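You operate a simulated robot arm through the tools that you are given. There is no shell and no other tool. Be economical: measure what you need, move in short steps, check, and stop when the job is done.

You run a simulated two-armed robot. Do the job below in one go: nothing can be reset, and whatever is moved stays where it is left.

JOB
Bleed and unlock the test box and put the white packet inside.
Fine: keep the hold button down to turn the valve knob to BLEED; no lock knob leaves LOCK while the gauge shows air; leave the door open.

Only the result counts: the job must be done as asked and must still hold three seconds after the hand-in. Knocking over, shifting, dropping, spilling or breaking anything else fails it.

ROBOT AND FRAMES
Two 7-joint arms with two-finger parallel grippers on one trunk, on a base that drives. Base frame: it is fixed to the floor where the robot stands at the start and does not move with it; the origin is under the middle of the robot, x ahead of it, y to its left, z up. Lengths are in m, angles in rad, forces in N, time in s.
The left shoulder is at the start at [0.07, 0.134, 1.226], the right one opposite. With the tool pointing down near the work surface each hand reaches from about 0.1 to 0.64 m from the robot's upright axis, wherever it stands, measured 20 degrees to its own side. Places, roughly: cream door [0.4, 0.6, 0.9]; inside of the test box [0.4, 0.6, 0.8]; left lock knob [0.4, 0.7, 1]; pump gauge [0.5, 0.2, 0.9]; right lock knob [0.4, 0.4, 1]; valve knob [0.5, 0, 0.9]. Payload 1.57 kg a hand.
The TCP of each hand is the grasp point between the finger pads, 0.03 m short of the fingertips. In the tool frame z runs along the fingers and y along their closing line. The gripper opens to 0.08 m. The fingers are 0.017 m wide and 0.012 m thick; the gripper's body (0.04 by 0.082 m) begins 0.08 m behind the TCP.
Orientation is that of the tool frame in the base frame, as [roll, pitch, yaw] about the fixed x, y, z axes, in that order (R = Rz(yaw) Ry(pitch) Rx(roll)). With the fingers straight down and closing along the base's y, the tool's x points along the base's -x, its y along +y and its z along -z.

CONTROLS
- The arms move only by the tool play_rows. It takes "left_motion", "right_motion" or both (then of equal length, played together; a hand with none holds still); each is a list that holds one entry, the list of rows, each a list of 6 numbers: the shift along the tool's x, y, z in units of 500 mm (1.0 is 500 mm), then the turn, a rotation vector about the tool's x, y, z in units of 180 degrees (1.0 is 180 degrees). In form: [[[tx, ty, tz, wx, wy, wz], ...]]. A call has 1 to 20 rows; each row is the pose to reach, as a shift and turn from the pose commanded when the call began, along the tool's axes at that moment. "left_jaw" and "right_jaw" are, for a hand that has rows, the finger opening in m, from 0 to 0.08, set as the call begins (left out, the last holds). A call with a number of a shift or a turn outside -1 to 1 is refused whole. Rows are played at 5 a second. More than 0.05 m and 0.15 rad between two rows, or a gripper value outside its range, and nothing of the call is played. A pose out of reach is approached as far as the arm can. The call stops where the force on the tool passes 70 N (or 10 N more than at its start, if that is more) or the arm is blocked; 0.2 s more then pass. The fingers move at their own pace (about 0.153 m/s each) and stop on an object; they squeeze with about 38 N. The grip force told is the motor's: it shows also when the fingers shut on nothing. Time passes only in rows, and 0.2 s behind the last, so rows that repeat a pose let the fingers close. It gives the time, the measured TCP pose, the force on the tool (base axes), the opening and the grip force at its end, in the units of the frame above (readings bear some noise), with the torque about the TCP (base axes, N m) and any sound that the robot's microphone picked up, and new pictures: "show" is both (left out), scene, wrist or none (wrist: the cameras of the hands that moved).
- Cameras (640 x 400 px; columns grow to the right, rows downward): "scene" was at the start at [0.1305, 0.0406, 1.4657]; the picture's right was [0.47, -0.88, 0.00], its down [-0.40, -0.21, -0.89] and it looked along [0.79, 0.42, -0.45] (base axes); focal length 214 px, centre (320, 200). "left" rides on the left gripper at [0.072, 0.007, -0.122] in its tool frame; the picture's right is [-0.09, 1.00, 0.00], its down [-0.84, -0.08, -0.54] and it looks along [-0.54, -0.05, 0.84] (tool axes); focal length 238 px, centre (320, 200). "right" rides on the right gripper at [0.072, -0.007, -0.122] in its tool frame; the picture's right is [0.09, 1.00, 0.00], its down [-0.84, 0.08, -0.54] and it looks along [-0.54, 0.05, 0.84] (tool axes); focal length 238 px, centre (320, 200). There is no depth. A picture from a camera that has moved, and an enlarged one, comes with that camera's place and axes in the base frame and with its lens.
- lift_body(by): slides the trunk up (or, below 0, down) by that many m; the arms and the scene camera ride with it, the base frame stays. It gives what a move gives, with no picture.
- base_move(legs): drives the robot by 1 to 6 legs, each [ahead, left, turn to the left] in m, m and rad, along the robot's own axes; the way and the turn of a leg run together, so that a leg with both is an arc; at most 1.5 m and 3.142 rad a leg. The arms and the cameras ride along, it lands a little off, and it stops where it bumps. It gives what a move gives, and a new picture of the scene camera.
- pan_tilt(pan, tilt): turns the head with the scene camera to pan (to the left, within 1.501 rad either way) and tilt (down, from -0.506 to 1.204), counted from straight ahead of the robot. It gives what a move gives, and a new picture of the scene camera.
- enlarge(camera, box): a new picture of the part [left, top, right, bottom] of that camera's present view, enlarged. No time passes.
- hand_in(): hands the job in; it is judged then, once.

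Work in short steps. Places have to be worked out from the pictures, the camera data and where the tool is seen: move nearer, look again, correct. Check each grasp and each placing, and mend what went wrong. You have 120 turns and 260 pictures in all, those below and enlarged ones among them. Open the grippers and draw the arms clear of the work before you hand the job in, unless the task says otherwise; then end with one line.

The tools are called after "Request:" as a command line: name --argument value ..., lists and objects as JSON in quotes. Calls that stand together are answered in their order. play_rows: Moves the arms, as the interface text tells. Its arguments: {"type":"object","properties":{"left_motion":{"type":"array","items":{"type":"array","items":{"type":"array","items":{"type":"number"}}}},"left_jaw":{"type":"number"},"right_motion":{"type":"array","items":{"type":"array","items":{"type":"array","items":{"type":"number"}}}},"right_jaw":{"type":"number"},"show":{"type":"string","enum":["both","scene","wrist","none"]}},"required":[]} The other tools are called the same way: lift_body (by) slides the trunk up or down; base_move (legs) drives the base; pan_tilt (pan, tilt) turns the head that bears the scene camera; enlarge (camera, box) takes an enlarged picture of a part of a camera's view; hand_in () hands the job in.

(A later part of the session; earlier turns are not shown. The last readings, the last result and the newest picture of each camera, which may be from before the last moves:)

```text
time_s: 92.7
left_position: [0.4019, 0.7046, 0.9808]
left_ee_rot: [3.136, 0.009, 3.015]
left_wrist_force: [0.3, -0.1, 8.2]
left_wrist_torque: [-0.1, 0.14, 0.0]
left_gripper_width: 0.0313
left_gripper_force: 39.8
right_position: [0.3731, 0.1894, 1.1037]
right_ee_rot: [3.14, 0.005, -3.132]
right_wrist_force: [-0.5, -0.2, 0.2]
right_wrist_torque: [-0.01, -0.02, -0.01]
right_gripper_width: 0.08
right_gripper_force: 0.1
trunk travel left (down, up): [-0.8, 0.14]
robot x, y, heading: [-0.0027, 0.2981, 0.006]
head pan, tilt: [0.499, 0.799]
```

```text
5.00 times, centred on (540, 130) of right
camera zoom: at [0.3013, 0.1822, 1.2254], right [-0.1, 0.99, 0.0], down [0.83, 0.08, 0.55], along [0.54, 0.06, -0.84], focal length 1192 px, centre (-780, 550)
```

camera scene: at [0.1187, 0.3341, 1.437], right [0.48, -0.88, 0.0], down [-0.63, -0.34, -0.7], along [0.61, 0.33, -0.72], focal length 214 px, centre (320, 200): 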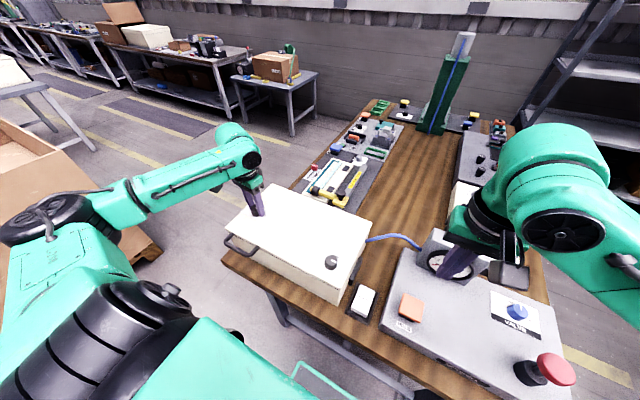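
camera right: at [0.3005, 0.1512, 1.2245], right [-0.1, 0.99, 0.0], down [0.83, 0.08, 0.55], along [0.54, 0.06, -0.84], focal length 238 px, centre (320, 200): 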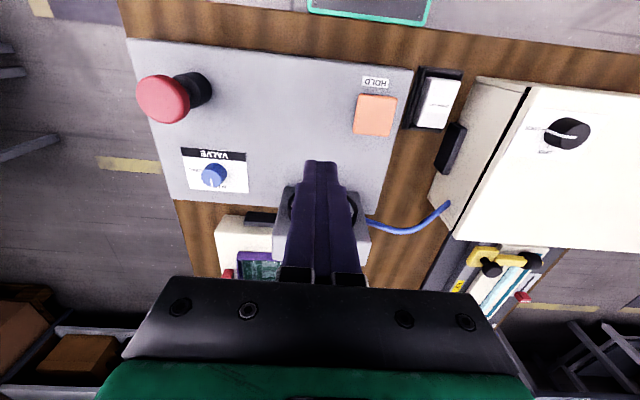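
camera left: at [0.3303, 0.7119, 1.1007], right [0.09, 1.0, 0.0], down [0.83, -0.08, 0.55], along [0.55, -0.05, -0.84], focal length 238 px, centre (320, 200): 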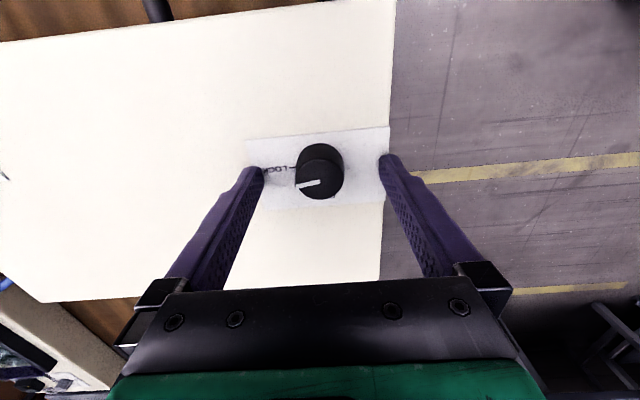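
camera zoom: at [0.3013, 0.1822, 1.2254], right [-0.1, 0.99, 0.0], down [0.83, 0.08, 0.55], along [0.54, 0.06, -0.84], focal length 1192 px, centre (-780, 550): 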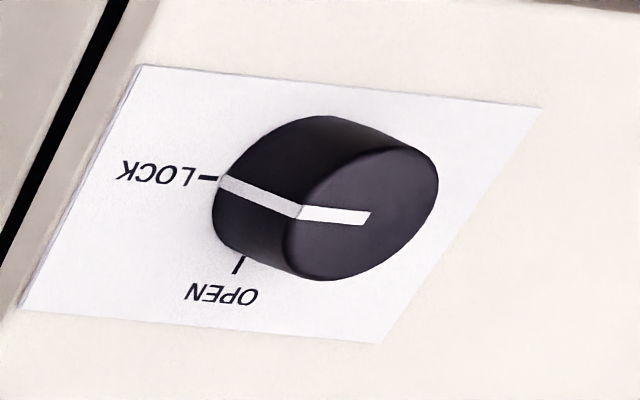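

The gauge is definitely 0. Next tests on the left knob: turn while pressing the lid down with the fingertips.

Request:
play_rows --left_motion '[[[0, 0, 0.006, 0, 0, 0], [0, 0, 0.014, 0, 0, 0], [0, 0, 0.014, 0, 0, -0.03], [0, 0, 0.014, 0, 0, -0.06], [0, 0, 0.014, 0, 0, -0.09], [0, 0, 0.014, 0, 0, -0.12], [0, 0, 0.014, 0, 0, -0.15], [0, 0, 0.014, 0, 0, -0.18], [0, 0, 0.014, 0, 0, -0.21], [0, 0, 0.014, 0, 0, -0.24]]]' --left_jaw 0 --show "none"

Request:
enlarge --camera "left" --box '[240, 90, 400, 210]'

Request:
play_rows --left_motion '[[[0, 0, -0.008, 0, 0, 0], [0, 0, -0.016, 0, 0, 0], [0, 0, -0.022, 0, 0, 0], [0, 0, -0.022, 0, 0, -0.03], [0, 0, -0.022, 0, 0, -0.06], [0, 0, -0.022, 0, 0, -0.09], [0, 0, -0.022, 0, 0, -0.12]]]' --show "none"

Request:
enlarge --camera "left" --box '[240, 90, 400, 210]'

```text
time_s: 94.8
left_position: [0.3995, 0.7055, 0.9762]
left_ee_rot: [-3.138, 0.021, -2.508]
left_wrist_force: [1.2, 14.0, 40.6]
left_wrist_torque: [0.62, 0.82, -0.39]
left_gripper_width: 0.0311
left_gripper_force: 40.0
right_position: [0.3705, 0.1894, 1.1058]
right_ee_rot: [3.138, 0.01, -3.131]
right_wrist_force: [0.2, 0.1, -0.1]
right_wrist_torque: [-0.01, -0.02, -0.02]
right_gripper_width: 0.08
right_gripper_force: 0.0
trunk travel left (down, up): [-0.8, 0.14]
robot x, y, heading: [-0.0005, 0.2956, 0.003]
head pan, tilt: [0.499, 0.799]
```

```text
3.33 times, centred on (320, 150) of left
camera zoom: at [0.3362, 0.6679, 1.0963], right [-0.51, 0.86, 0.0], down [0.71, 0.43, 0.56], along [0.48, 0.29, -0.83], focal length 794 px, centre (320, 367)
```

zoom: 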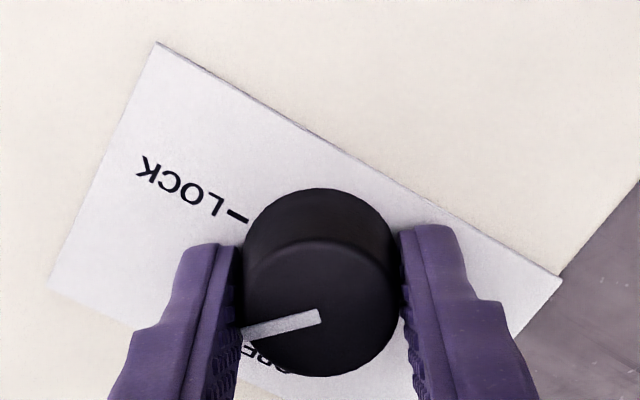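

```text
time_s: 96.5
left_position: [0.3999, 0.7076, 0.9799]
left_ee_rot: [-3.138, -0.002, -2.137]
left_wrist_force: [-12.5, -0.6, -26.0]
left_wrist_torque: [-0.14, 0.41, -0.01]
left_gripper_width: 0.0314
left_gripper_force: 40.3
right_position: [0.3746, 0.1935, 1.1052]
right_ee_rot: [-3.141, 0.005, -3.132]
right_wrist_force: [0.3, -0.1, -0.6]
right_wrist_torque: [-0.01, -0.03, 0.02]
right_gripper_width: 0.0798
right_gripper_force: 0.0
trunk travel left (down, up): [-0.8, 0.14]
robot x, y, heading: [-0.0033, 0.299, -0.003]
head pan, tilt: [0.499, 0.799]
```

```text
3.33 times, centred on (320, 150) of left
camera zoom: at [0.3567, 0.6504, 1.1017], right [-0.79, 0.61, 0.0], down [0.51, 0.67, 0.54], along [0.33, 0.43, -0.84], focal length 794 px, centre (320, 367)
```

zoom: 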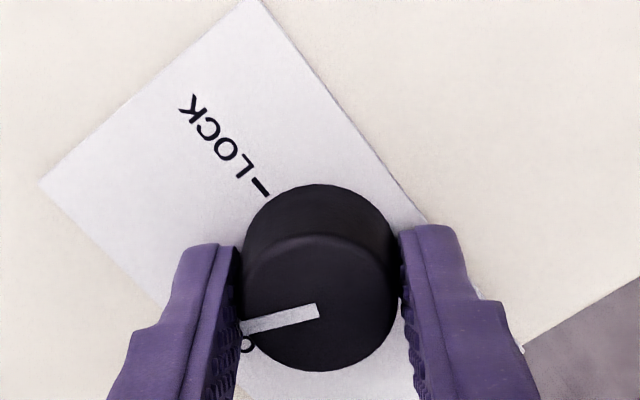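

Pressing the lid down while turning frees it: the knob now follows past 60°. Turn the remaining ~27°.

Request:
play_rows --left_motion '[[[0, 0, 0.008, 0, 0, -0.03], [0, 0, 0.016, 0, 0, -0.06], [0, 0, 0.016, 0, 0, -0.09], [0, 0, 0.016, 0, 0, -0.12], [0, 0, 0.016, 0, 0, -0.145], [0, 0, 0.016, 0, 0, -0.145]]]' --show "none"

Request:
play_rows --left_motion '[[[0, 0, 0, 0, 0, 0], [0, 0, 0, 0, 0, 0], [0, 0, 0, 0, 0, 0]]]' --left_jaw 0.08 --show "wrist"

Request:
enlarge --camera "left" --box '[240, 90, 400, 210]'

```text
time_s: 97.8
left_position: [0.3984, 0.7067, 0.9775]
left_ee_rot: [-3.127, 0.006, -1.68]
left_wrist_force: [-12.3, 10.3, 15.8]
left_wrist_torque: [0.42, 0.12, -0.5]
left_gripper_width: 0.031
left_gripper_force: 39.9
right_position: [0.3705, 0.1924, 1.1068]
right_ee_rot: [3.14, 0.008, -3.13]
right_wrist_force: [-0.5, -0.7, 0.1]
right_wrist_torque: [0.0, 0.01, -0.02]
right_gripper_width: 0.0804
right_gripper_force: 0.0
trunk travel left (down, up): [-0.8, 0.14]
robot x, y, heading: [0.0002, 0.3, 0.002]
head pan, tilt: [0.499, 0.799]
```

```text
time_s: 98.7
left_position: [0.4049, 0.7037, 0.9762]
left_ee_rot: [-3.133, 0.007, -1.683]
left_wrist_force: [15.7, 1.2, 22.1]
left_wrist_torque: [-0.09, 0.43, -0.01]
left_gripper_width: 0.0663
left_gripper_force: 0.1
right_position: [0.3775, 0.1873, 1.1026]
right_ee_rot: [3.136, 0.003, -3.132]
right_wrist_force: [-1.0, -0.8, 0.4]
right_wrist_torque: [0.02, -0.01, 0.0]
right_gripper_width: 0.0801
right_gripper_force: 0.0
trunk travel left (down, up): [-0.8, 0.14]
robot x, y, heading: [0.0004, 0.3046, 0.003]
head pan, tilt: [0.499, 0.799]
camera left: at [0.3909, 0.6316, 1.0975], right [-0.98, 0.2, -0.01], down [0.17, 0.82, 0.55], along [0.12, 0.54, -0.84], focal length 238 px, centre (320, 200)
```

left: 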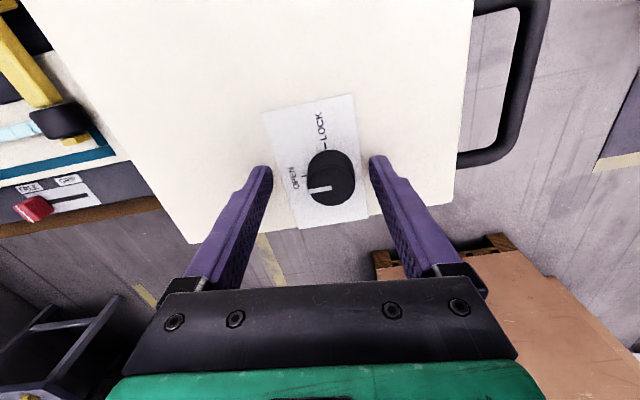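

```text
3.33 times, centred on (320, 150) of left
camera zoom: at [0.3909, 0.6316, 1.0975], right [-0.98, 0.2, -0.01], down [0.17, 0.82, 0.55], along [0.12, 0.54, -0.84], focal length 794 px, centre (320, 367)
```

zoom: 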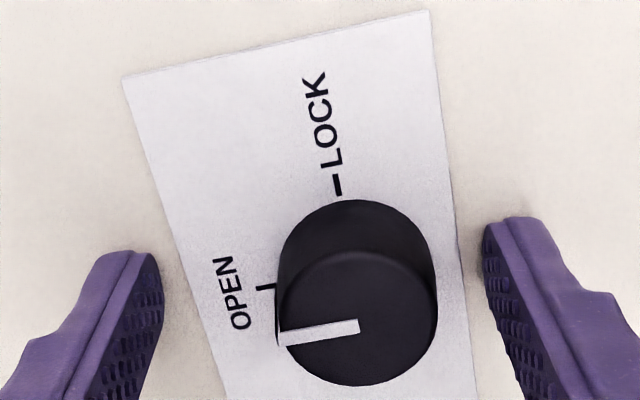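

Left lock is at OPEN. Now lift, rotate back and go over the right lock [0.357,0.436].

Request:
play_rows --left_motion '[[[0, 0, -0.08, 0, 0, 0], [0, 0, -0.16, 0, 0, 0.04], [0.068, 0.0044, -0.16, 0, 0, 0.08], [0.136, 0.0088, -0.16, 0, 0, 0.12], [0.204, 0.0133, -0.16, 0, 0, 0.16], [0.272, 0.0177, -0.16, 0, 0, 0.2], [0.34, 0.0221, -0.16, 0, 0, 0.245], [0.408, 0.0265, -0.16, 0, 0, 0.29], [0.476, 0.031, -0.16, 0, 0, 0.335], [0.5436, 0.0354, -0.16, 0, 0, 0.38], [0.5436, 0.0354, -0.16, 0, 0, 0.425], [0.5436, 0.0354, -0.16, 0, 0, 0.464], [0.5436, 0.0354, -0.16, 0, 0, 0.464]]]' --left_jaw 0.08 --show "wrist"

Request:
enlarge --camera "left" --box '[240, 90, 400, 210]'

```text
time_s: 101.5
left_position: [0.3528, 0.4371, 1.055]
left_ee_rot: [3.139, 0.009, -3.141]
left_wrist_force: [-0.5, 0.1, 0.6]
left_wrist_torque: [0.02, 0.01, -0.01]
left_gripper_width: 0.08
left_gripper_force: 0.0
right_position: [0.3739, 0.1901, 1.1041]
right_ee_rot: [3.138, 0.004, -3.13]
right_wrist_force: [0.1, 0.4, 0.2]
right_wrist_torque: [-0.01, 0.01, 0.02]
right_gripper_width: 0.0802
right_gripper_force: 0.0
trunk travel left (down, up): [-0.8, 0.14]
robot x, y, heading: [0.003, 0.2997, 0.002]
head pan, tilt: [0.499, 0.799]
camera left: at [0.2815, 0.4432, 1.1766], right [0.09, 1.0, 0.0], down [0.83, -0.08, 0.55], along [0.55, -0.05, -0.84], focal length 238 px, centre (320, 200)
```

left: 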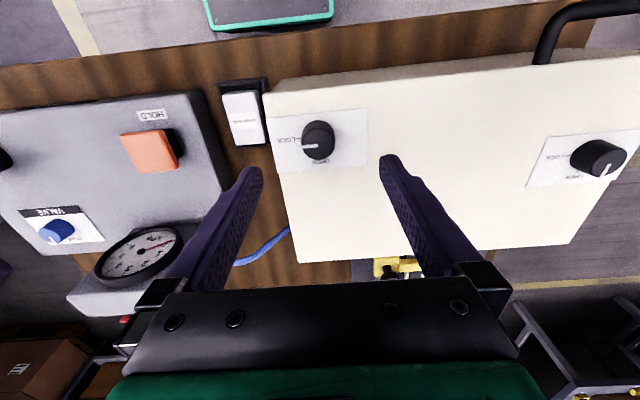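

```text
3.33 times, centred on (320, 150) of left
camera zoom: at [0.2815, 0.4432, 1.1766], right [0.09, 1.0, 0.0], down [0.83, -0.08, 0.55], along [0.55, -0.05, -0.84], focal length 794 px, centre (320, 367)
```

zoom: 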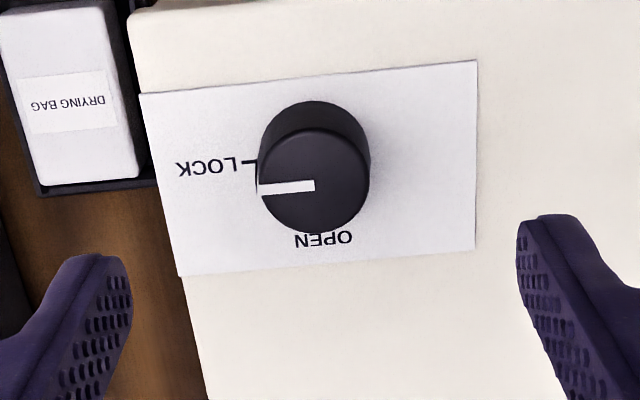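

The packet is labelled DRYING BAG. Lower onto the right lock, grip, press down and turn.

Request:
play_rows --left_motion '[[[-0.01, -0.003, 0.05, 0, 0, 0], [-0.01, -0.003, 0.1, 0, 0, 0], [-0.01, -0.003, 0.15, 0, 0, 0], [-0.01, -0.003, 0.15, 0, 0, 0]]]' --show "none"

Request:
play_rows --left_motion '[[[0, 0, 0, 0, 0, 0], [0, 0, 0, 0, 0, 0], [0, 0, 0, 0, 0, 0], [0, 0, 0.007, 0, 0, 0], [0, 0, 0.014, 0, 0, 0], [0, 0, 0.014, 0, 0, -0.03], [0, 0, 0.014, 0, 0, -0.06], [0, 0, 0.014, 0, 0, -0.09], [0, 0, 0.014, 0, 0, -0.12], [0, 0, 0.014, 0, 0, -0.15], [0, 0, 0.014, 0, 0, -0.18], [0, 0, 0.014, 0, 0, -0.21]]]' --left_jaw 0 --show "none"

Request:
enlarge --camera "left" --box '[240, 90, 400, 210]'

```text
time_s: 102.5
left_position: [0.3605, 0.4348, 0.9799]
left_ee_rot: [3.138, 0.009, -3.139]
left_wrist_force: [-0.4, -0.6, 0.3]
left_wrist_torque: [-0.01, 0.0, -0.04]
left_gripper_width: 0.0797
left_gripper_force: 0.1
right_position: [0.376, 0.1902, 1.1047]
right_ee_rot: [3.138, 0.005, -3.131]
right_wrist_force: [0.2, -0.3, -0.1]
right_wrist_torque: [0.04, -0.02, 0.02]
right_gripper_width: 0.08
right_gripper_force: 0.0
trunk travel left (down, up): [-0.8, 0.14]
robot x, y, heading: [0.0018, 0.296, 0.002]
head pan, tilt: [0.499, 0.799]
```

```text
time_s: 105.0
left_position: [0.3575, 0.4371, 0.9762]
left_ee_rot: [-3.128, 0.02, -2.472]
left_wrist_force: [7.1, 15.4, 56.2]
left_wrist_torque: [0.74, 0.54, -0.52]
left_gripper_width: 0.0313
left_gripper_force: 39.9
right_position: [0.3698, 0.1916, 1.1049]
right_ee_rot: [3.14, 0.01, -3.132]
right_wrist_force: [-0.2, 0.4, 0.3]
right_wrist_torque: [0.0, 0.02, 0.0]
right_gripper_width: 0.0799
right_gripper_force: 0.1
trunk travel left (down, up): [-0.8, 0.14]
robot x, y, heading: [-0.0053, 0.2997, -0.0]
head pan, tilt: [0.499, 0.799]
```

```text
3.33 times, centred on (320, 150) of left
camera zoom: at [0.2957, 0.3988, 1.0965], right [-0.55, 0.84, -0.01], down [0.69, 0.46, 0.56], along [0.47, 0.3, -0.83], focal length 794 px, centre (320, 367)
```

zoom: 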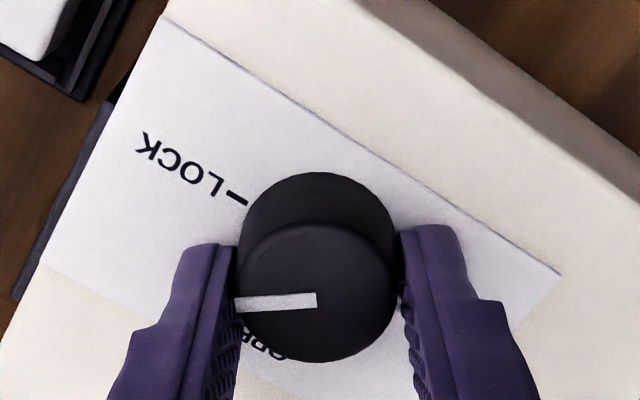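

It follows now. Continue ~54° to OPEN (slight lighter press).

Request:
play_rows --left_motion '[[[0, 0, 0, 0, 0, -0.03], [0, 0, -0.002, 0, 0, -0.06], [0, 0, -0.004, 0, 0, -0.09], [0, 0, -0.006, 0, 0, -0.12], [0, 0, -0.006, 0, 0, -0.15], [0, 0, -0.006, 0, 0, -0.18], [0, 0, -0.006, 0, 0, -0.21], [0, 0, -0.006, 0, 0, -0.24], [0, 0, -0.006, 0, 0, -0.27], [0, 0, -0.006, 0, 0, -0.295], [0, 0, -0.006, 0, 0, -0.295]]]' --show "none"

Request:
play_rows --left_motion '[[[0, 0, 0, 0, 0, 0], [0, 0, 0, 0, 0, 0], [0, 0, -0.02, 0, 0, 0], [0, 0, -0.04, 0, 0, 0]]]' --left_jaw 0.08 --show "none"

Request:
enlarge --camera "left" --box '[240, 90, 400, 210]'

```text
time_s: 107.5
left_position: [0.3548, 0.4402, 0.9764]
left_ee_rot: [-3.134, 0.005, -1.551]
left_wrist_force: [-11.6, 17.1, 14.9]
left_wrist_torque: [1.07, 0.64, 0.04]
left_gripper_width: 0.0313
left_gripper_force: 40.3
right_position: [0.3695, 0.195, 1.1062]
right_ee_rot: [3.141, 0.008, -3.132]
right_wrist_force: [0.4, -0.6, -0.6]
right_wrist_torque: [-0.01, -0.01, -0.05]
right_gripper_width: 0.0799
right_gripper_force: 0.0
trunk travel left (down, up): [-0.8, 0.14]
robot x, y, heading: [0.0027, 0.3007, 0.005]
head pan, tilt: [0.499, 0.799]
```

```text
time_s: 108.5
left_position: [0.3576, 0.4359, 0.9956]
left_ee_rot: [-3.136, 0.002, -1.555]
left_wrist_force: [-1.0, -0.4, 1.1]
left_wrist_torque: [0.0, 0.01, -0.02]
left_gripper_width: 0.08
left_gripper_force: 0.0
right_position: [0.3743, 0.1898, 1.1038]
right_ee_rot: [3.14, 0.004, -3.13]
right_wrist_force: [-0.5, 0.1, -0.2]
right_wrist_torque: [-0.02, 0.0, 0.03]
right_gripper_width: 0.08
right_gripper_force: 0.1
trunk travel left (down, up): [-0.8, 0.14]
robot x, y, heading: [0.0018, 0.3009, 0.003]
head pan, tilt: [0.499, 0.799]
```

```text
3.33 times, centred on (320, 150) of left
camera zoom: at [0.353, 0.363, 1.1168], right [-1.0, 0.08, -0.01], down [0.06, 0.84, 0.54], along [0.05, 0.54, -0.84], focal length 794 px, centre (320, 367)
```

zoom: 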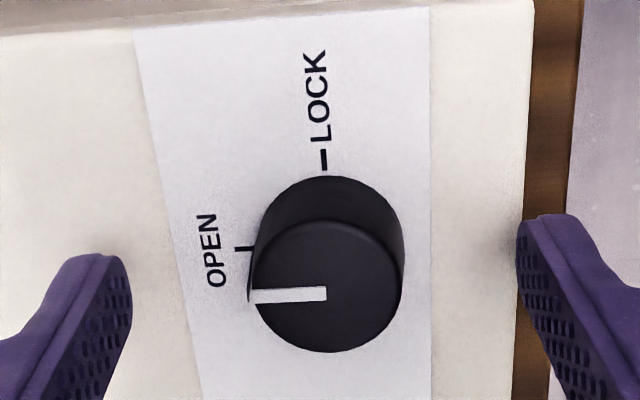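

Both locks read OPEN. Raise the left hand and drive 0.2 m further left so the handle is within easy reach.

Request:
play_rows --left_motion '[[[0, 0, -0.08, 0, 0, 0], [0, 0, -0.16, 0, 0, 0], [0, 0, -0.24, 0, 0, 0], [0, 0, -0.24, 0, 0, 0]]]' --show "none"

Request:
base_move --legs '[[0, 0.2, 0]]'

```text
time_s: 109.5
left_position: [0.357, 0.4346, 1.1154]
left_ee_rot: [-3.133, 0.003, -1.553]
left_wrist_force: [-0.1, 0.0, -0.9]
left_wrist_torque: [0.03, -0.02, -0.03]
left_gripper_width: 0.08
left_gripper_force: 0.0
left hand out of reach, approached as far as the arm can: row 3
right_position: [0.3737, 0.1903, 1.1048]
right_ee_rot: [3.14, 0.004, -3.131]
right_wrist_force: [0.1, 0.5, 0.5]
right_wrist_torque: [-0.04, -0.01, -0.01]
right_gripper_width: 0.0801
right_gripper_force: 0.0
trunk travel left (down, up): [-0.8, 0.14]
robot x, y, heading: [-0.0025, 0.2977, 0.001]
head pan, tilt: [0.499, 0.799]
```

```text
time_s: 111.0
left_position: [0.3571, 0.635, 1.115]
left_ee_rot: [-3.133, 0.005, -1.55]
left_wrist_force: [0.2, 0.3, -0.2]
left_wrist_torque: [0.03, -0.02, 0.03]
left_gripper_width: 0.0799
left_gripper_force: 0.1
right_position: [0.3737, 0.3907, 1.1033]
right_ee_rot: [3.137, 0.004, -3.128]
right_wrist_force: [0.6, -0.4, 0.2]
right_wrist_torque: [0.03, -0.02, 0.0]
right_gripper_width: 0.08
right_gripper_force: 0.0
trunk travel left (down, up): [-0.8, 0.14]
robot x, y, heading: [-0.0034, 0.5024, 0.006]
head pan, tilt: [0.499, 0.799]
camera scene: at [0.1194, 0.5345, 1.4369], right [0.48, -0.88, 0.0], down [-0.63, -0.34, -0.7], along [0.61, 0.34, -0.72], focal length 214 px, centre (320, 200)
```

scene: 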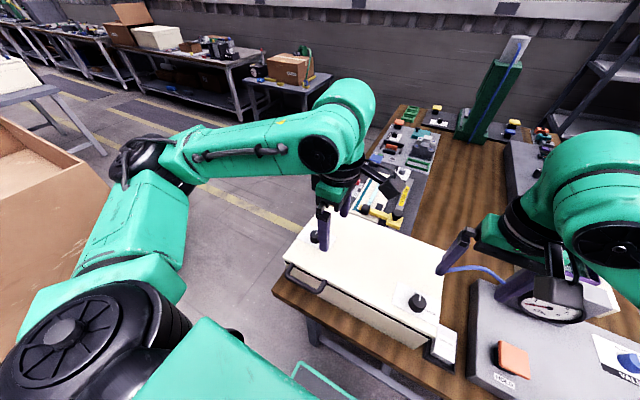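

Zoom onto the handle and lid seam.

Request:
enlarge --camera "scene" --box '[260, 240, 388, 320]'

Request:
enlarge --camera "scene" --box '[260, 190, 480, 380]'

Request:
enlarge --camera "left" --box '[0, 0, 640, 400]'

Request:
enlarge --camera "right" --box '[240, 0, 640, 250]'

```text
5.00 times, centred on (324, 280) of scene
camera zoom: at [0.1194, 0.5345, 1.4369], right [0.48, -0.88, 0.0], down [-0.63, -0.34, -0.7], along [0.61, 0.34, -0.72], focal length 1072 px, centre (300, -200)
```

zoom: 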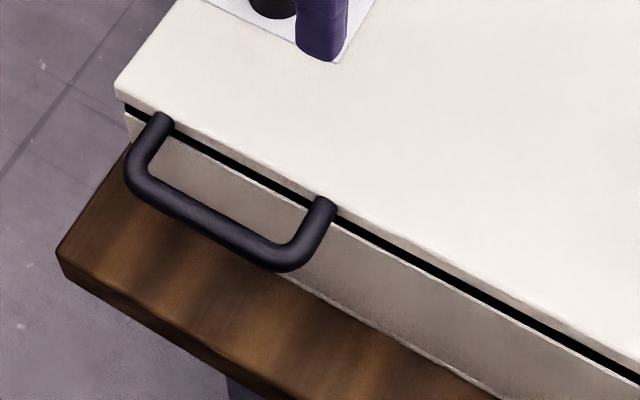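

```text
2.11 times, centred on (370, 285) of scene
camera zoom: at [0.1194, 0.5345, 1.4369], right [0.48, -0.88, 0.0], down [-0.63, -0.34, -0.7], along [0.61, 0.34, -0.72], focal length 452 px, centre (215, 21)
```

zoom: 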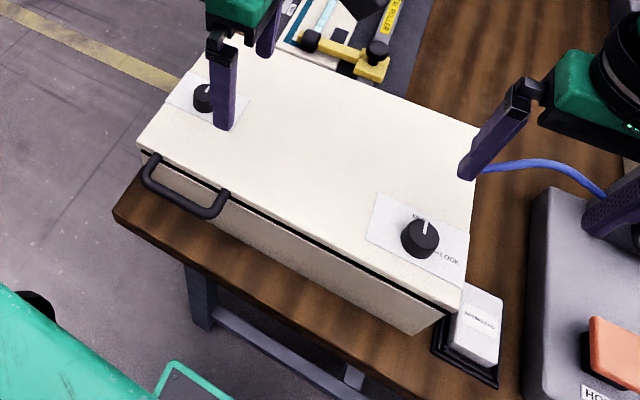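

```text
1.00 times, centred on (320, 200) of left (not enlarged: the box is as wide or as high as the picture)
camera zoom: at [0.3518, 0.5627, 1.2368], right [-1.0, 0.07, -0.01], down [0.06, 0.84, 0.55], along [0.05, 0.54, -0.84], focal length 238 px, centre (320, 200)
```

zoom: 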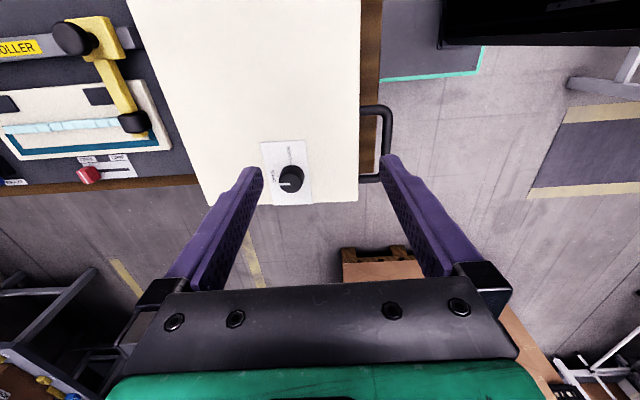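

```text
1.60 times, centred on (440, 125) of right
camera zoom: at [0.3022, 0.383, 1.2249], right [-0.1, 0.99, 0.0], down [0.83, 0.09, 0.55], along [0.54, 0.06, -0.84], focal length 381 px, centre (128, 320)
```

zoom: 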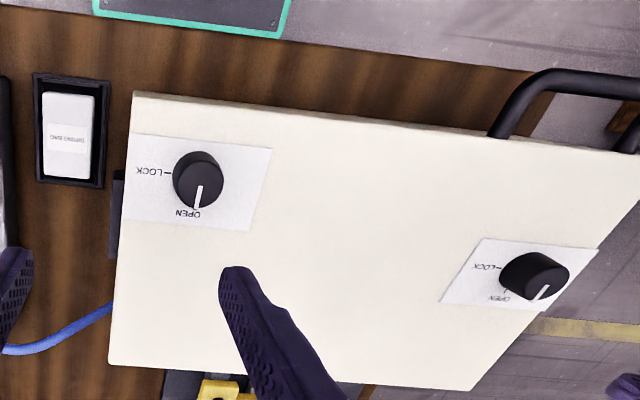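

Handle bar ≈[0.277,0.675,0.943], attached to the lid, about 12 mm thick. Move the left hand (jaws 0.03) above it, fingers closing along x.

Request:
play_rows --left_motion '[[[-0.04, 0.08, 0, 0, 0, 0], [-0.083, 0.158, 0, 0, 0, 0], [-0.083, 0.158, 0.07, 0, 0, 0], [-0.083, 0.158, 0.14, 0, 0, 0], [-0.083, 0.158, 0.21, 0, 0, 0], [-0.083, 0.158, 0.21, 0, 0, 0]]]' --left_jaw 0.03 --show "both"

```text
time_s: 112.5
left_position: [0.3269, 0.6447, 1.0828]
left_ee_rot: [-3.133, 0.0, -1.551]
left_wrist_force: [-0.4, 0.4, -1.0]
left_wrist_torque: [0.03, -0.03, -0.04]
left_gripper_width: 0.0301
left_gripper_force: 0.1
left hand out of reach, approached as far as the arm can: row 2, 3, 4, 5, 6
right_position: [0.3742, 0.3936, 1.1043]
right_ee_rot: [3.14, 0.004, -3.131]
right_wrist_force: [-0.4, 0.1, 0.4]
right_wrist_torque: [0.0, 0.02, -0.01]
right_gripper_width: 0.08
right_gripper_force: 0.1
trunk travel left (down, up): [-0.8, 0.14]
robot x, y, heading: [-0.0033, 0.5022, 0.004]
head pan, tilt: [0.499, 0.799]
camera scene: at [0.1189, 0.538, 1.4368], right [0.48, -0.88, 0.0], down [-0.63, -0.35, -0.7], along [0.61, 0.34, -0.72], focal length 214 px, centre (320, 200)
camera left: at [0.3226, 0.5715, 1.2033], right [-1.0, 0.07, -0.01], down [0.06, 0.84, 0.54], along [0.04, 0.54, -0.84], focal length 238 px, centre (320, 200)
```

scene: 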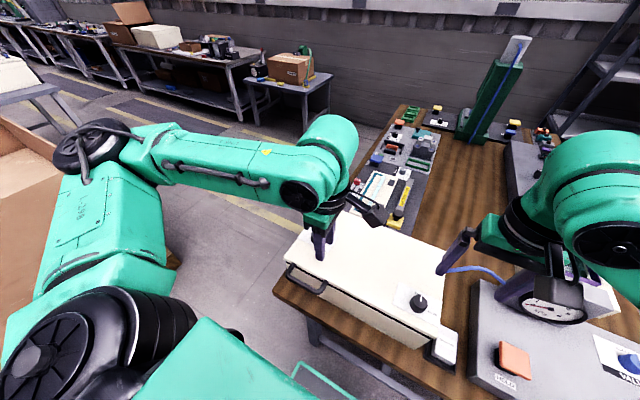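
left: 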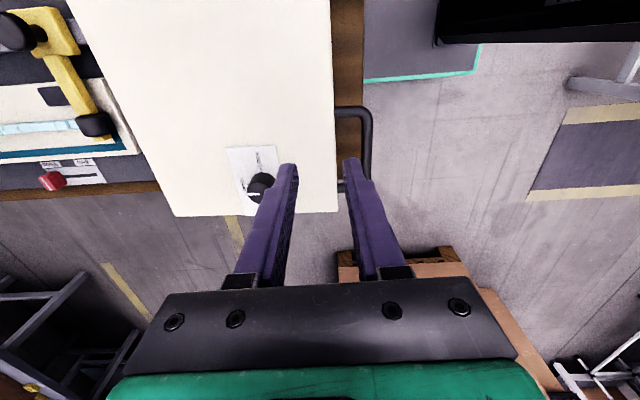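

That wrist angle can't reach so near. Instead I'll return to yaw π and grip the handle's right leg (runs along x at y≈0.63) with fingers closing along y, which also lets it pivot in the pads.

Request:
play_rows --left_motion '[[[0.02, 0, -0.1, 0, 0, 0.045], [0.04, 0, -0.1, 0, 0, 0.09], [0.06, -0.01, -0.1, 0, 0, 0.135], [0.08, -0.02, -0.1, 0, 0, 0.18], [0.09, -0.026, -0.1, 0, 0, 0.225], [0.09, -0.026, -0.1, 0, 0, 0.27], [0.09, -0.026, -0.1, 0, 0, 0.315], [0.09, -0.026, -0.1, 0, 0, 0.36], [0.09, -0.026, -0.1, 0, 0, 0.405], [0.09, -0.026, -0.1, 0, 0, 0.45], [0.09, -0.026, -0.1, 0, 0, 0.495], [0.09, -0.026, -0.1, 0, 0, 0.506], [0.09, -0.026, -0.1, 0, 0, 0.506]]]' --left_jaw 0.06 --show "wrist"

```text
refused: row 1 steps farther than a row can; nothing moved
```

Row step too big; spread the lift.

Request:
play_rows --left_motion '[[[0.02, 0, -0.03, 0, 0, 0.045], [0.04, 0, -0.06, 0, 0, 0.09], [0.06, -0.01, -0.1, 0, 0, 0.135], [0.08, -0.02, -0.1, 0, 0, 0.18], [0.09, -0.026, -0.1, 0, 0, 0.225], [0.09, -0.026, -0.1, 0, 0, 0.27], [0.09, -0.026, -0.1, 0, 0, 0.315], [0.09, -0.026, -0.1, 0, 0, 0.36], [0.09, -0.026, -0.1, 0, 0, 0.405], [0.09, -0.026, -0.1, 0, 0, 0.45], [0.09, -0.026, -0.1, 0, 0, 0.495], [0.09, -0.026, -0.1, 0, 0, 0.506], [0.09, -0.026, -0.1, 0, 0, 0.506]]]' --left_jaw 0.06 --show "wrist"

```text
time_s: 115.2
left_position: [0.3409, 0.5981, 1.1279]
left_ee_rot: [3.137, 0.009, -3.141]
left_wrist_force: [-0.7, 0.1, 0.0]
left_wrist_torque: [0.0, 0.0, -0.01]
left_gripper_width: 0.0602
left_gripper_force: 0.0
right_position: [0.3743, 0.3929, 1.1044]
right_ee_rot: [3.138, 0.005, -3.128]
right_wrist_force: [0.0, -0.4, -1.5]
right_wrist_torque: [0.0, 0.03, 0.02]
right_gripper_width: 0.08
right_gripper_force: 0.1
trunk travel left (down, up): [-0.8, 0.14]
robot x, y, heading: [0.0007, 0.5038, 0.005]
head pan, tilt: [0.499, 0.799]
camera left: at [0.2693, 0.6042, 1.249], right [0.09, 1.0, 0.0], down [0.83, -0.08, 0.55], along [0.55, -0.05, -0.84], focal length 238 px, centre (320, 200)
```

left: 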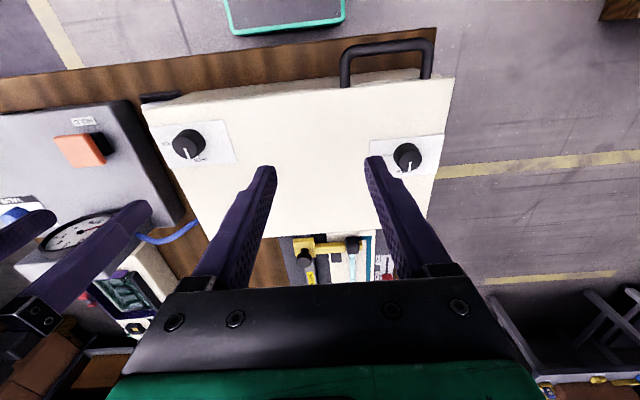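

Leg ≈[0.293,0.632,0.943]. Move above it at z≈1.03.

Request:
play_rows --left_motion '[[[0.04, 0.025, 0.06, 0, 0, 0], [0.07, 0.05, 0.13, 0, 0, 0], [0.096, 0.068, 0.196, 0, 0, 0], [0.096, 0.068, 0.196, 0, 0, 0]]]' --left_jaw 0.06 --show "wrist"

```text
time_s: 116.2
left_position: [0.3184, 0.6147, 1.09]
left_ee_rot: [3.14, 0.009, -3.141]
left_wrist_force: [-0.3, -0.1, 0.6]
left_wrist_torque: [0.0, 0.0, 0.02]
left_gripper_width: 0.0597
left_gripper_force: 0.1
left hand out of reach, approached as far as the arm can: row 2, 3, 4
right_position: [0.3731, 0.3928, 1.1035]
right_ee_rot: [3.141, 0.006, -3.129]
right_wrist_force: [0.0, -0.9, 0.3]
right_wrist_torque: [-0.02, 0.03, 0.0]
right_gripper_width: 0.0802
right_gripper_force: 0.1
trunk travel left (down, up): [-0.8, 0.14]
robot x, y, heading: [-0.0022, 0.5003, 0.006]
head pan, tilt: [0.499, 0.799]
camera left: at [0.2466, 0.6214, 1.2111], right [0.09, 1.0, 0.0], down [0.83, -0.08, 0.55], along [0.55, -0.05, -0.84], focal length 238 px, centre (320, 200)
```

left: 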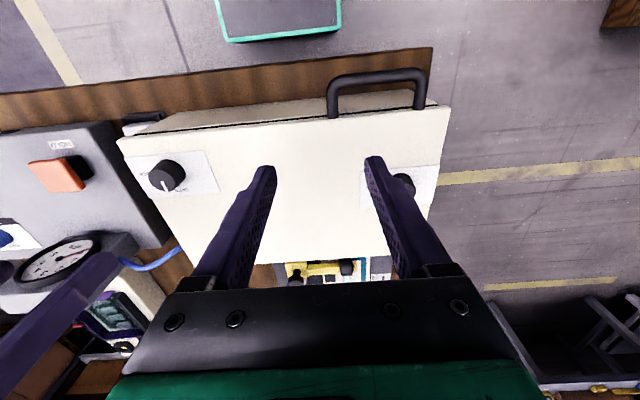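

The arm is too folded; back the base up 0.12 m.

Request:
base_move --legs '[[-0.12, 0, 0]]'

Request:
enlarge --camera "left" --box '[120, 0, 520, 250]'

```text
time_s: 117.5
left_position: [0.2012, 0.6137, 1.0899]
left_ee_rot: [3.14, 0.007, -3.139]
left_wrist_force: [-0.8, 0.1, -0.2]
left_wrist_torque: [0.0, -0.01, -0.02]
left_gripper_width: 0.0599
left_gripper_force: 0.1
right_position: [0.2569, 0.3936, 1.1025]
right_ee_rot: [3.14, 0.005, -3.127]
right_wrist_force: [-0.1, 0.4, -0.3]
right_wrist_torque: [0.01, -0.01, 0.01]
right_gripper_width: 0.0803
right_gripper_force: 0.0
trunk travel left (down, up): [-0.8, 0.14]
robot x, y, heading: [-0.1225, 0.4997, 0.004]
head pan, tilt: [0.499, 0.799]
camera scene: at [0.0017, 0.5369, 1.4366], right [0.48, -0.88, 0.0], down [-0.63, -0.35, -0.7], along [0.61, 0.34, -0.72], focal length 214 px, centre (320, 200)
```

scene: 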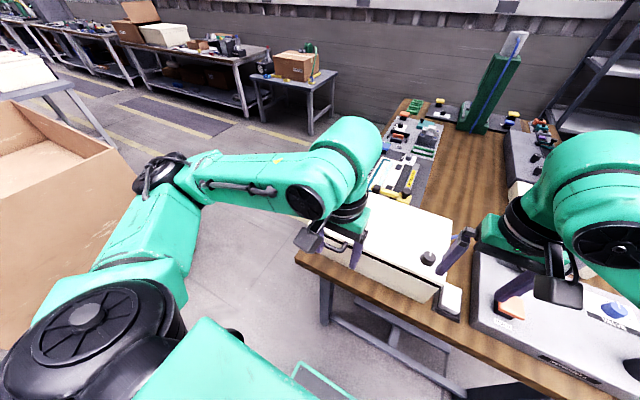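

```text
1.60 times, centred on (320, 125) of left
camera zoom: at [0.129, 0.6205, 1.2107], right [0.09, 1.0, 0.0], down [0.83, -0.08, 0.55], along [0.55, -0.05, -0.84], focal length 381 px, centre (320, 320)
```

zoom: 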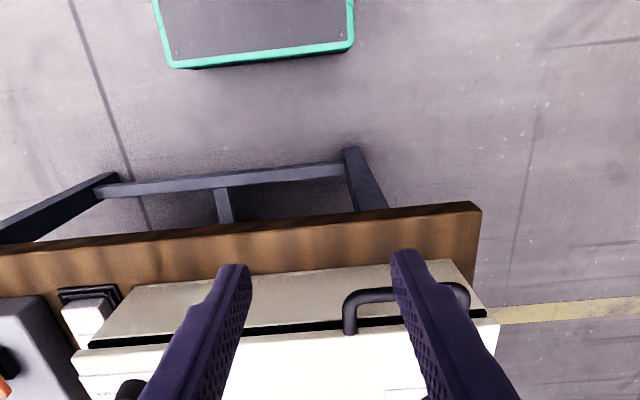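

Right leg ≈[0.295,0.630,0.943]. Move above it again.

Request:
play_rows --left_motion '[[[-0.06, 0.01, 0.02, 0, 0, 0], [-0.12, 0.02, 0.06, 0, 0, 0], [-0.184, 0.032, 0.1, 0, 0, 0], [-0.184, 0.032, 0.16, 0, 0, 0], [-0.184, 0.032, 0.16, 0, 0, 0]]]' --left_jaw 0.04 --show "wrist"

Request:
enlarge --camera "left" --box '[220, 60, 420, 200]'

```text
time_s: 118.7
left_position: [0.2919, 0.6305, 1.0087]
left_ee_rot: [3.138, 0.009, -3.141]
left_wrist_force: [-0.4, -0.5, 0.5]
left_wrist_torque: [-0.02, 0.01, -0.02]
left_gripper_width: 0.0401
left_gripper_force: 0.0
right_position: [0.2545, 0.3924, 1.1045]
right_ee_rot: [3.139, 0.005, -3.129]
right_wrist_force: [0.6, 0.6, -0.6]
right_wrist_torque: [0.0, 0.0, -0.02]
right_gripper_width: 0.08
right_gripper_force: 0.1
trunk travel left (down, up): [-0.8, 0.14]
robot x, y, heading: [-0.1208, 0.4972, 0.009]
head pan, tilt: [0.499, 0.799]
camera left: at [0.2195, 0.6367, 1.1312], right [0.09, 1.0, 0.0], down [0.83, -0.08, 0.55], along [0.55, -0.05, -0.84], focal length 238 px, centre (320, 200)
```

left: 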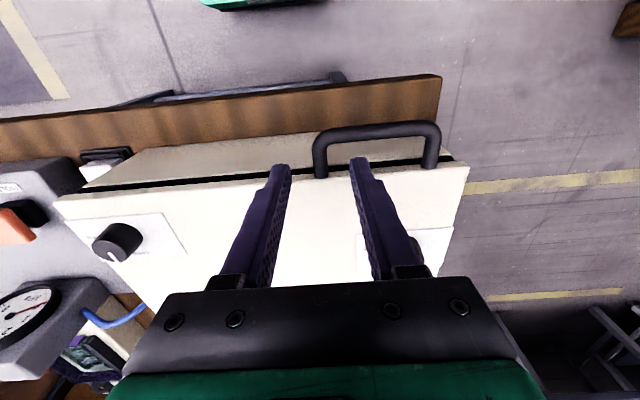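

```text
2.86 times, centred on (320, 130) of left
camera zoom: at [0.2195, 0.6367, 1.1312], right [0.09, 1.0, 0.0], down [0.83, -0.08, 0.55], along [0.55, -0.05, -0.84], focal length 681 px, centre (320, 400)
```

zoom: 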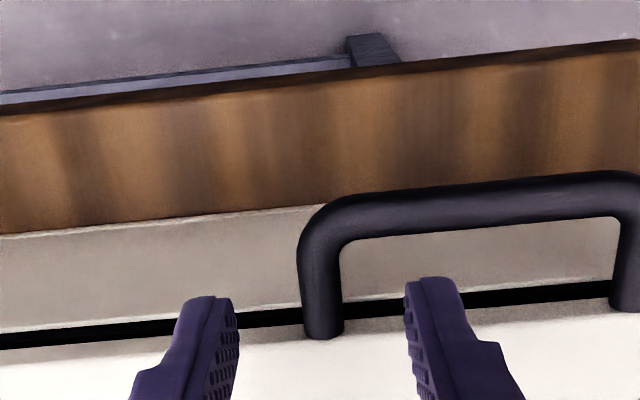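

Fingers straddle the leg. Descend to TCP z≈0.960 at x≈0.298 and close.

Request:
play_rows --left_motion '[[[-0.012, 0, 0.04, 0, 0, 0], [-0.012, 0, 0.08, 0, 0, 0], [-0.012, 0, 0.098, 0, 0, 0], [-0.012, 0, 0.098, 0, 0, 0]]]' --show "none"

Request:
play_rows --left_motion '[[[0, 0, 0, 0, 0, 0], [0, 0, 0, 0, 0, 0], [0, 0, 0, 0, 0, 0]]]' --left_jaw 0 --show "wrist"

```text
time_s: 119.7
left_position: [0.2978, 0.6311, 0.9603]
left_ee_rot: [3.138, 0.008, -3.139]
left_wrist_force: [0.5, 0.7, 0.0]
left_wrist_torque: [0.01, 0.03, -0.04]
left_gripper_width: 0.0403
left_gripper_force: 0.1
right_position: [0.2553, 0.3936, 1.1036]
right_ee_rot: [3.139, 0.003, -3.129]
right_wrist_force: [-1.3, -0.6, -0.2]
right_wrist_torque: [0.0, -0.01, 0.0]
right_gripper_width: 0.0802
right_gripper_force: 0.0
trunk travel left (down, up): [-0.8, 0.14]
robot x, y, heading: [-0.1248, 0.5035, 0.004]
head pan, tilt: [0.499, 0.799]
```

```text
time_s: 120.5
left_position: [0.2974, 0.6306, 0.9607]
left_ee_rot: [3.14, 0.008, -3.14]
left_wrist_force: [0.1, 0.2, -0.8]
left_wrist_torque: [0.01, 0.03, -0.56]
left_gripper_width: 0.0123
left_gripper_force: 29.1
right_position: [0.2559, 0.3933, 1.1038]
right_ee_rot: [3.14, 0.005, -3.128]
right_wrist_force: [0.2, 0.0, -0.8]
right_wrist_torque: [0.03, 0.03, 0.01]
right_gripper_width: 0.08
right_gripper_force: 0.0
trunk travel left (down, up): [-0.8, 0.14]
robot x, y, heading: [-0.1205, 0.5027, 0.006]
head pan, tilt: [0.499, 0.799]
camera left: at [0.2255, 0.6369, 1.0822], right [0.09, 1.0, 0.0], down [0.83, -0.08, 0.55], along [0.55, -0.05, -0.84], focal length 238 px, centre (320, 200)
```

left: 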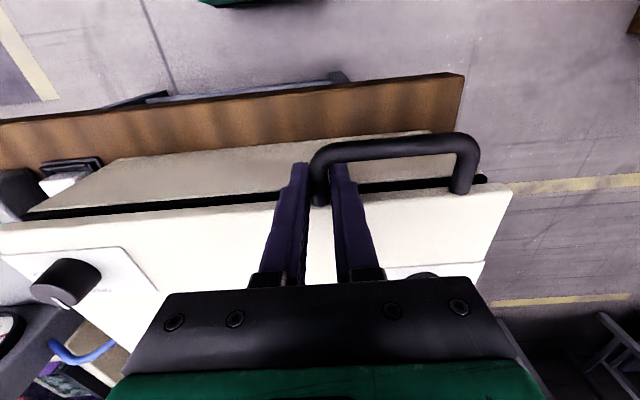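

Handle gripped (12 mm). Begin lifting along the hinge arc (hinge ≈x 0.53), 20° first.

Request:
play_rows --left_motion '[[[-0.002, 0, -0.041, 0, 0, 0], [-0.007, 0, -0.081, 0, 0, 0], [-0.016, 0, -0.12, 0, 0, 0], [-0.028, 0, -0.159, 0, 0, 0], [-0.028, 0, -0.159, 0, 0, 0]]]' --show "both"

```text
time_s: 121.7
left_position: [0.3159, 0.6304, 1.0391]
left_ee_rot: [3.139, 0.004, -3.139]
left_wrist_force: [10.7, -0.7, -13.0]
left_wrist_torque: [-0.05, 0.58, -0.5]
left_gripper_width: 0.0119
left_gripper_force: 29.1
right_position: [0.2586, 0.3921, 1.1025]
right_ee_rot: [3.139, 0.001, -3.128]
right_wrist_force: [1.2, -0.8, 0.2]
right_wrist_torque: [-0.01, 0.01, -0.01]
right_gripper_width: 0.0802
right_gripper_force: 0.0
trunk travel left (down, up): [-0.8, 0.14]
robot x, y, heading: [-0.1192, 0.4984, 0.006]
head pan, tilt: [0.499, 0.799]
camera scene: at [0.0057, 0.5371, 1.4362], right [0.48, -0.88, 0.0], down [-0.63, -0.35, -0.69], along [0.61, 0.34, -0.72], focal length 214 px, centre (320, 200)
camera left: at [0.245, 0.6367, 1.1607], right [0.09, 1.0, 0.0], down [0.83, -0.08, 0.55], along [0.54, -0.05, -0.84], focal length 238 px, centre (320, 200)
```

scene: 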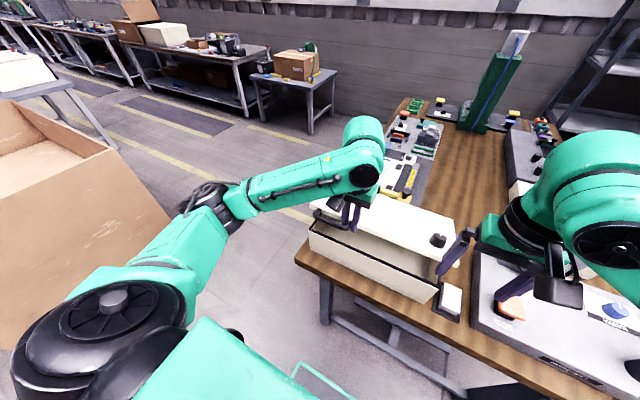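
left: 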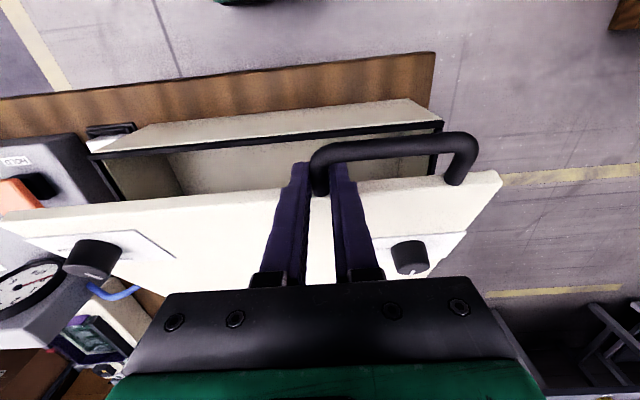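

Lid is opening; the side force suggests a slightly tighter arc. Continue to ~35°, adjusting.

Request:
play_rows --left_motion '[[[-0.02, 0, -0.012, 0, 0, 0], [-0.036, 0, -0.036, 0, 0, 0], [-0.056, 0, -0.064, 0, 0, 0], [-0.076, 0, -0.092, 0, 0, 0], [-0.076, 0, -0.092, 0, 0, 0]]]' --show "none"

```text
time_s: 122.9
left_position: [0.3449, 0.6303, 1.0916]
left_ee_rot: [3.14, 0.014, 3.14]
left_wrist_force: [-19.4, 0.8, 5.0]
left_wrist_torque: [-0.21, 1.01, -0.44]
left_gripper_width: 0.0118
left_gripper_force: 28.9
right_position: [0.25, 0.393, 1.106]
right_ee_rot: [3.141, 0.01, -3.128]
right_wrist_force: [-0.5, 0.5, -0.1]
right_wrist_torque: [0.03, -0.04, -0.02]
right_gripper_width: 0.0797
right_gripper_force: 0.1
trunk travel left (down, up): [-0.8, 0.14]
robot x, y, heading: [-0.1193, 0.5003, 0.005]
head pan, tilt: [0.499, 0.799]
```

Both readings fit a hinge ≈[0.529, z≈0.93]. Continue to ~65°.

Request:
play_rows --left_motion '[[[0.0, 0, -0.02, 0, 0, 0], [-0.017, 0, -0.042, 0, 0, 0], [-0.046, 0, -0.071, 0, 0, 0], [-0.077, 0, -0.097, 0, 0, 0], [-0.11, 0, -0.12, 0, 0, 0], [-0.145, 0, -0.141, 0, 0, 0], [-0.182, 0, -0.158, 0, 0, 0], [-0.182, 0, -0.158, 0, 0, 0]]]' --show "both"

```text
time_s: 124.7
left_position: [0.438, 0.6309, 1.1695]
left_ee_rot: [3.14, 0.011, -3.14]
left_wrist_force: [-5.7, 1.2, 2.2]
left_wrist_torque: [-0.16, 0.65, -0.04]
left_gripper_width: 0.0118
left_gripper_force: 29.0
right_position: [0.2524, 0.3928, 1.1052]
right_ee_rot: [-3.141, 0.005, -3.127]
right_wrist_force: [-0.6, -0.5, -0.4]
right_wrist_torque: [-0.02, 0.0, 0.02]
right_gripper_width: 0.08
right_gripper_force: 0.1
trunk travel left (down, up): [-0.8, 0.14]
robot x, y, heading: [-0.1247, 0.5029, 0.007]
head pan, tilt: [0.499, 0.799]
camera scene: at [-0.0029, 0.5374, 1.4371], right [0.48, -0.88, 0.0], down [-0.63, -0.35, -0.7], along [0.61, 0.34, -0.72], focal length 214 px, centre (320, 200)
camera left: at [0.3659, 0.6371, 1.2899], right [0.09, 1.0, 0.0], down [0.83, -0.08, 0.55], along [0.55, -0.05, -0.83], focal length 238 px, centre (320, 200)
```

scene: 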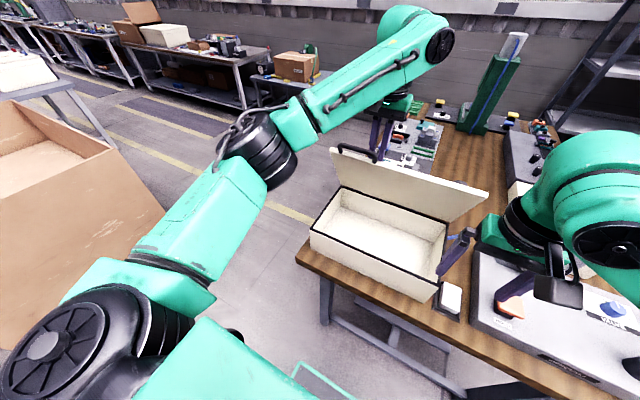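
left: 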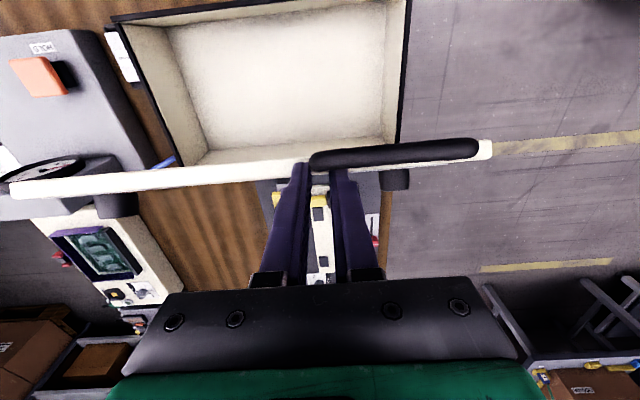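

Lid at ~65°, interior empty and visible. Continue past vertical to ~100°.

Request:
play_rows --left_motion '[[[-0.038, 0, -0.014, 0, 0, 0], [-0.077, 0, -0.024, 0, 0, 0], [-0.117, 0, -0.031, 0, 0, 0], [-0.157, 0, -0.035, 0, 0, 0], [-0.198, 0, -0.035, 0, 0, 0], [-0.238, 0, -0.031, 0, 0, 0], [-0.278, 0, -0.025, 0, 0, 0], [-0.278, 0, -0.025, 0, 0, 0]]]' --show "both"

```text
time_s: 126.5
left_position: [0.4698, 0.631, 1.1809]
left_ee_rot: [3.137, 0.014, -3.14]
left_wrist_force: [-0.9, -2.2, 4.5]
left_wrist_torque: [-0.19, -0.65, -0.03]
left_gripper_width: 0.0116
left_gripper_force: 29.4
left hand out of reach, approached as far as the arm can: row 2, 3, 4, 5, 6, 7, 8
right_position: [0.2545, 0.3921, 1.1042]
right_ee_rot: [3.14, 0.005, -3.128]
right_wrist_force: [0.0, 1.1, 0.5]
right_wrist_torque: [-0.01, 0.02, 0.01]
right_gripper_width: 0.0801
right_gripper_force: 0.0
trunk travel left (down, up): [-0.8, 0.14]
robot x, y, heading: [-0.1215, 0.4986, 0.008]
head pan, tilt: [0.499, 0.799]
camera scene: at [-0.0017, 0.5355, 1.437], right [0.48, -0.88, 0.0], down [-0.63, -0.35, -0.7], along [0.61, 0.34, -0.72], focal length 214 px, centre (320, 200)
camera left: at [0.397, 0.6371, 1.3014], right [0.09, 1.0, 0.0], down [0.83, -0.08, 0.55], along [0.55, -0.05, -0.83], focal length 238 px, centre (320, 200)
```

scene: 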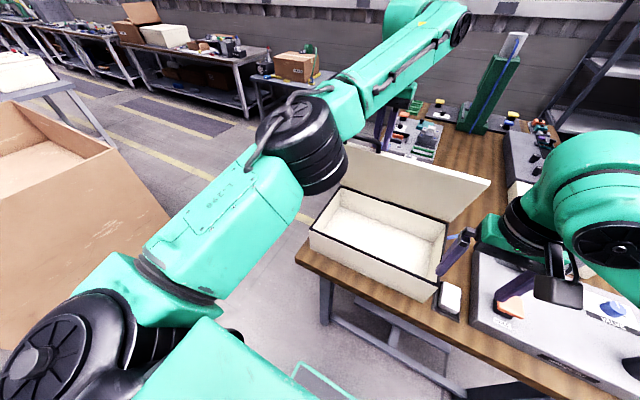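
left: 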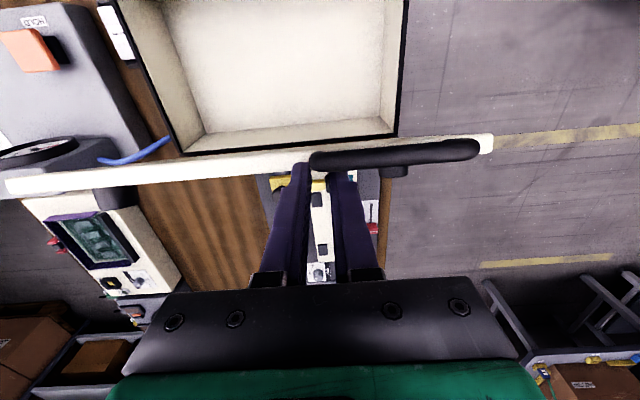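

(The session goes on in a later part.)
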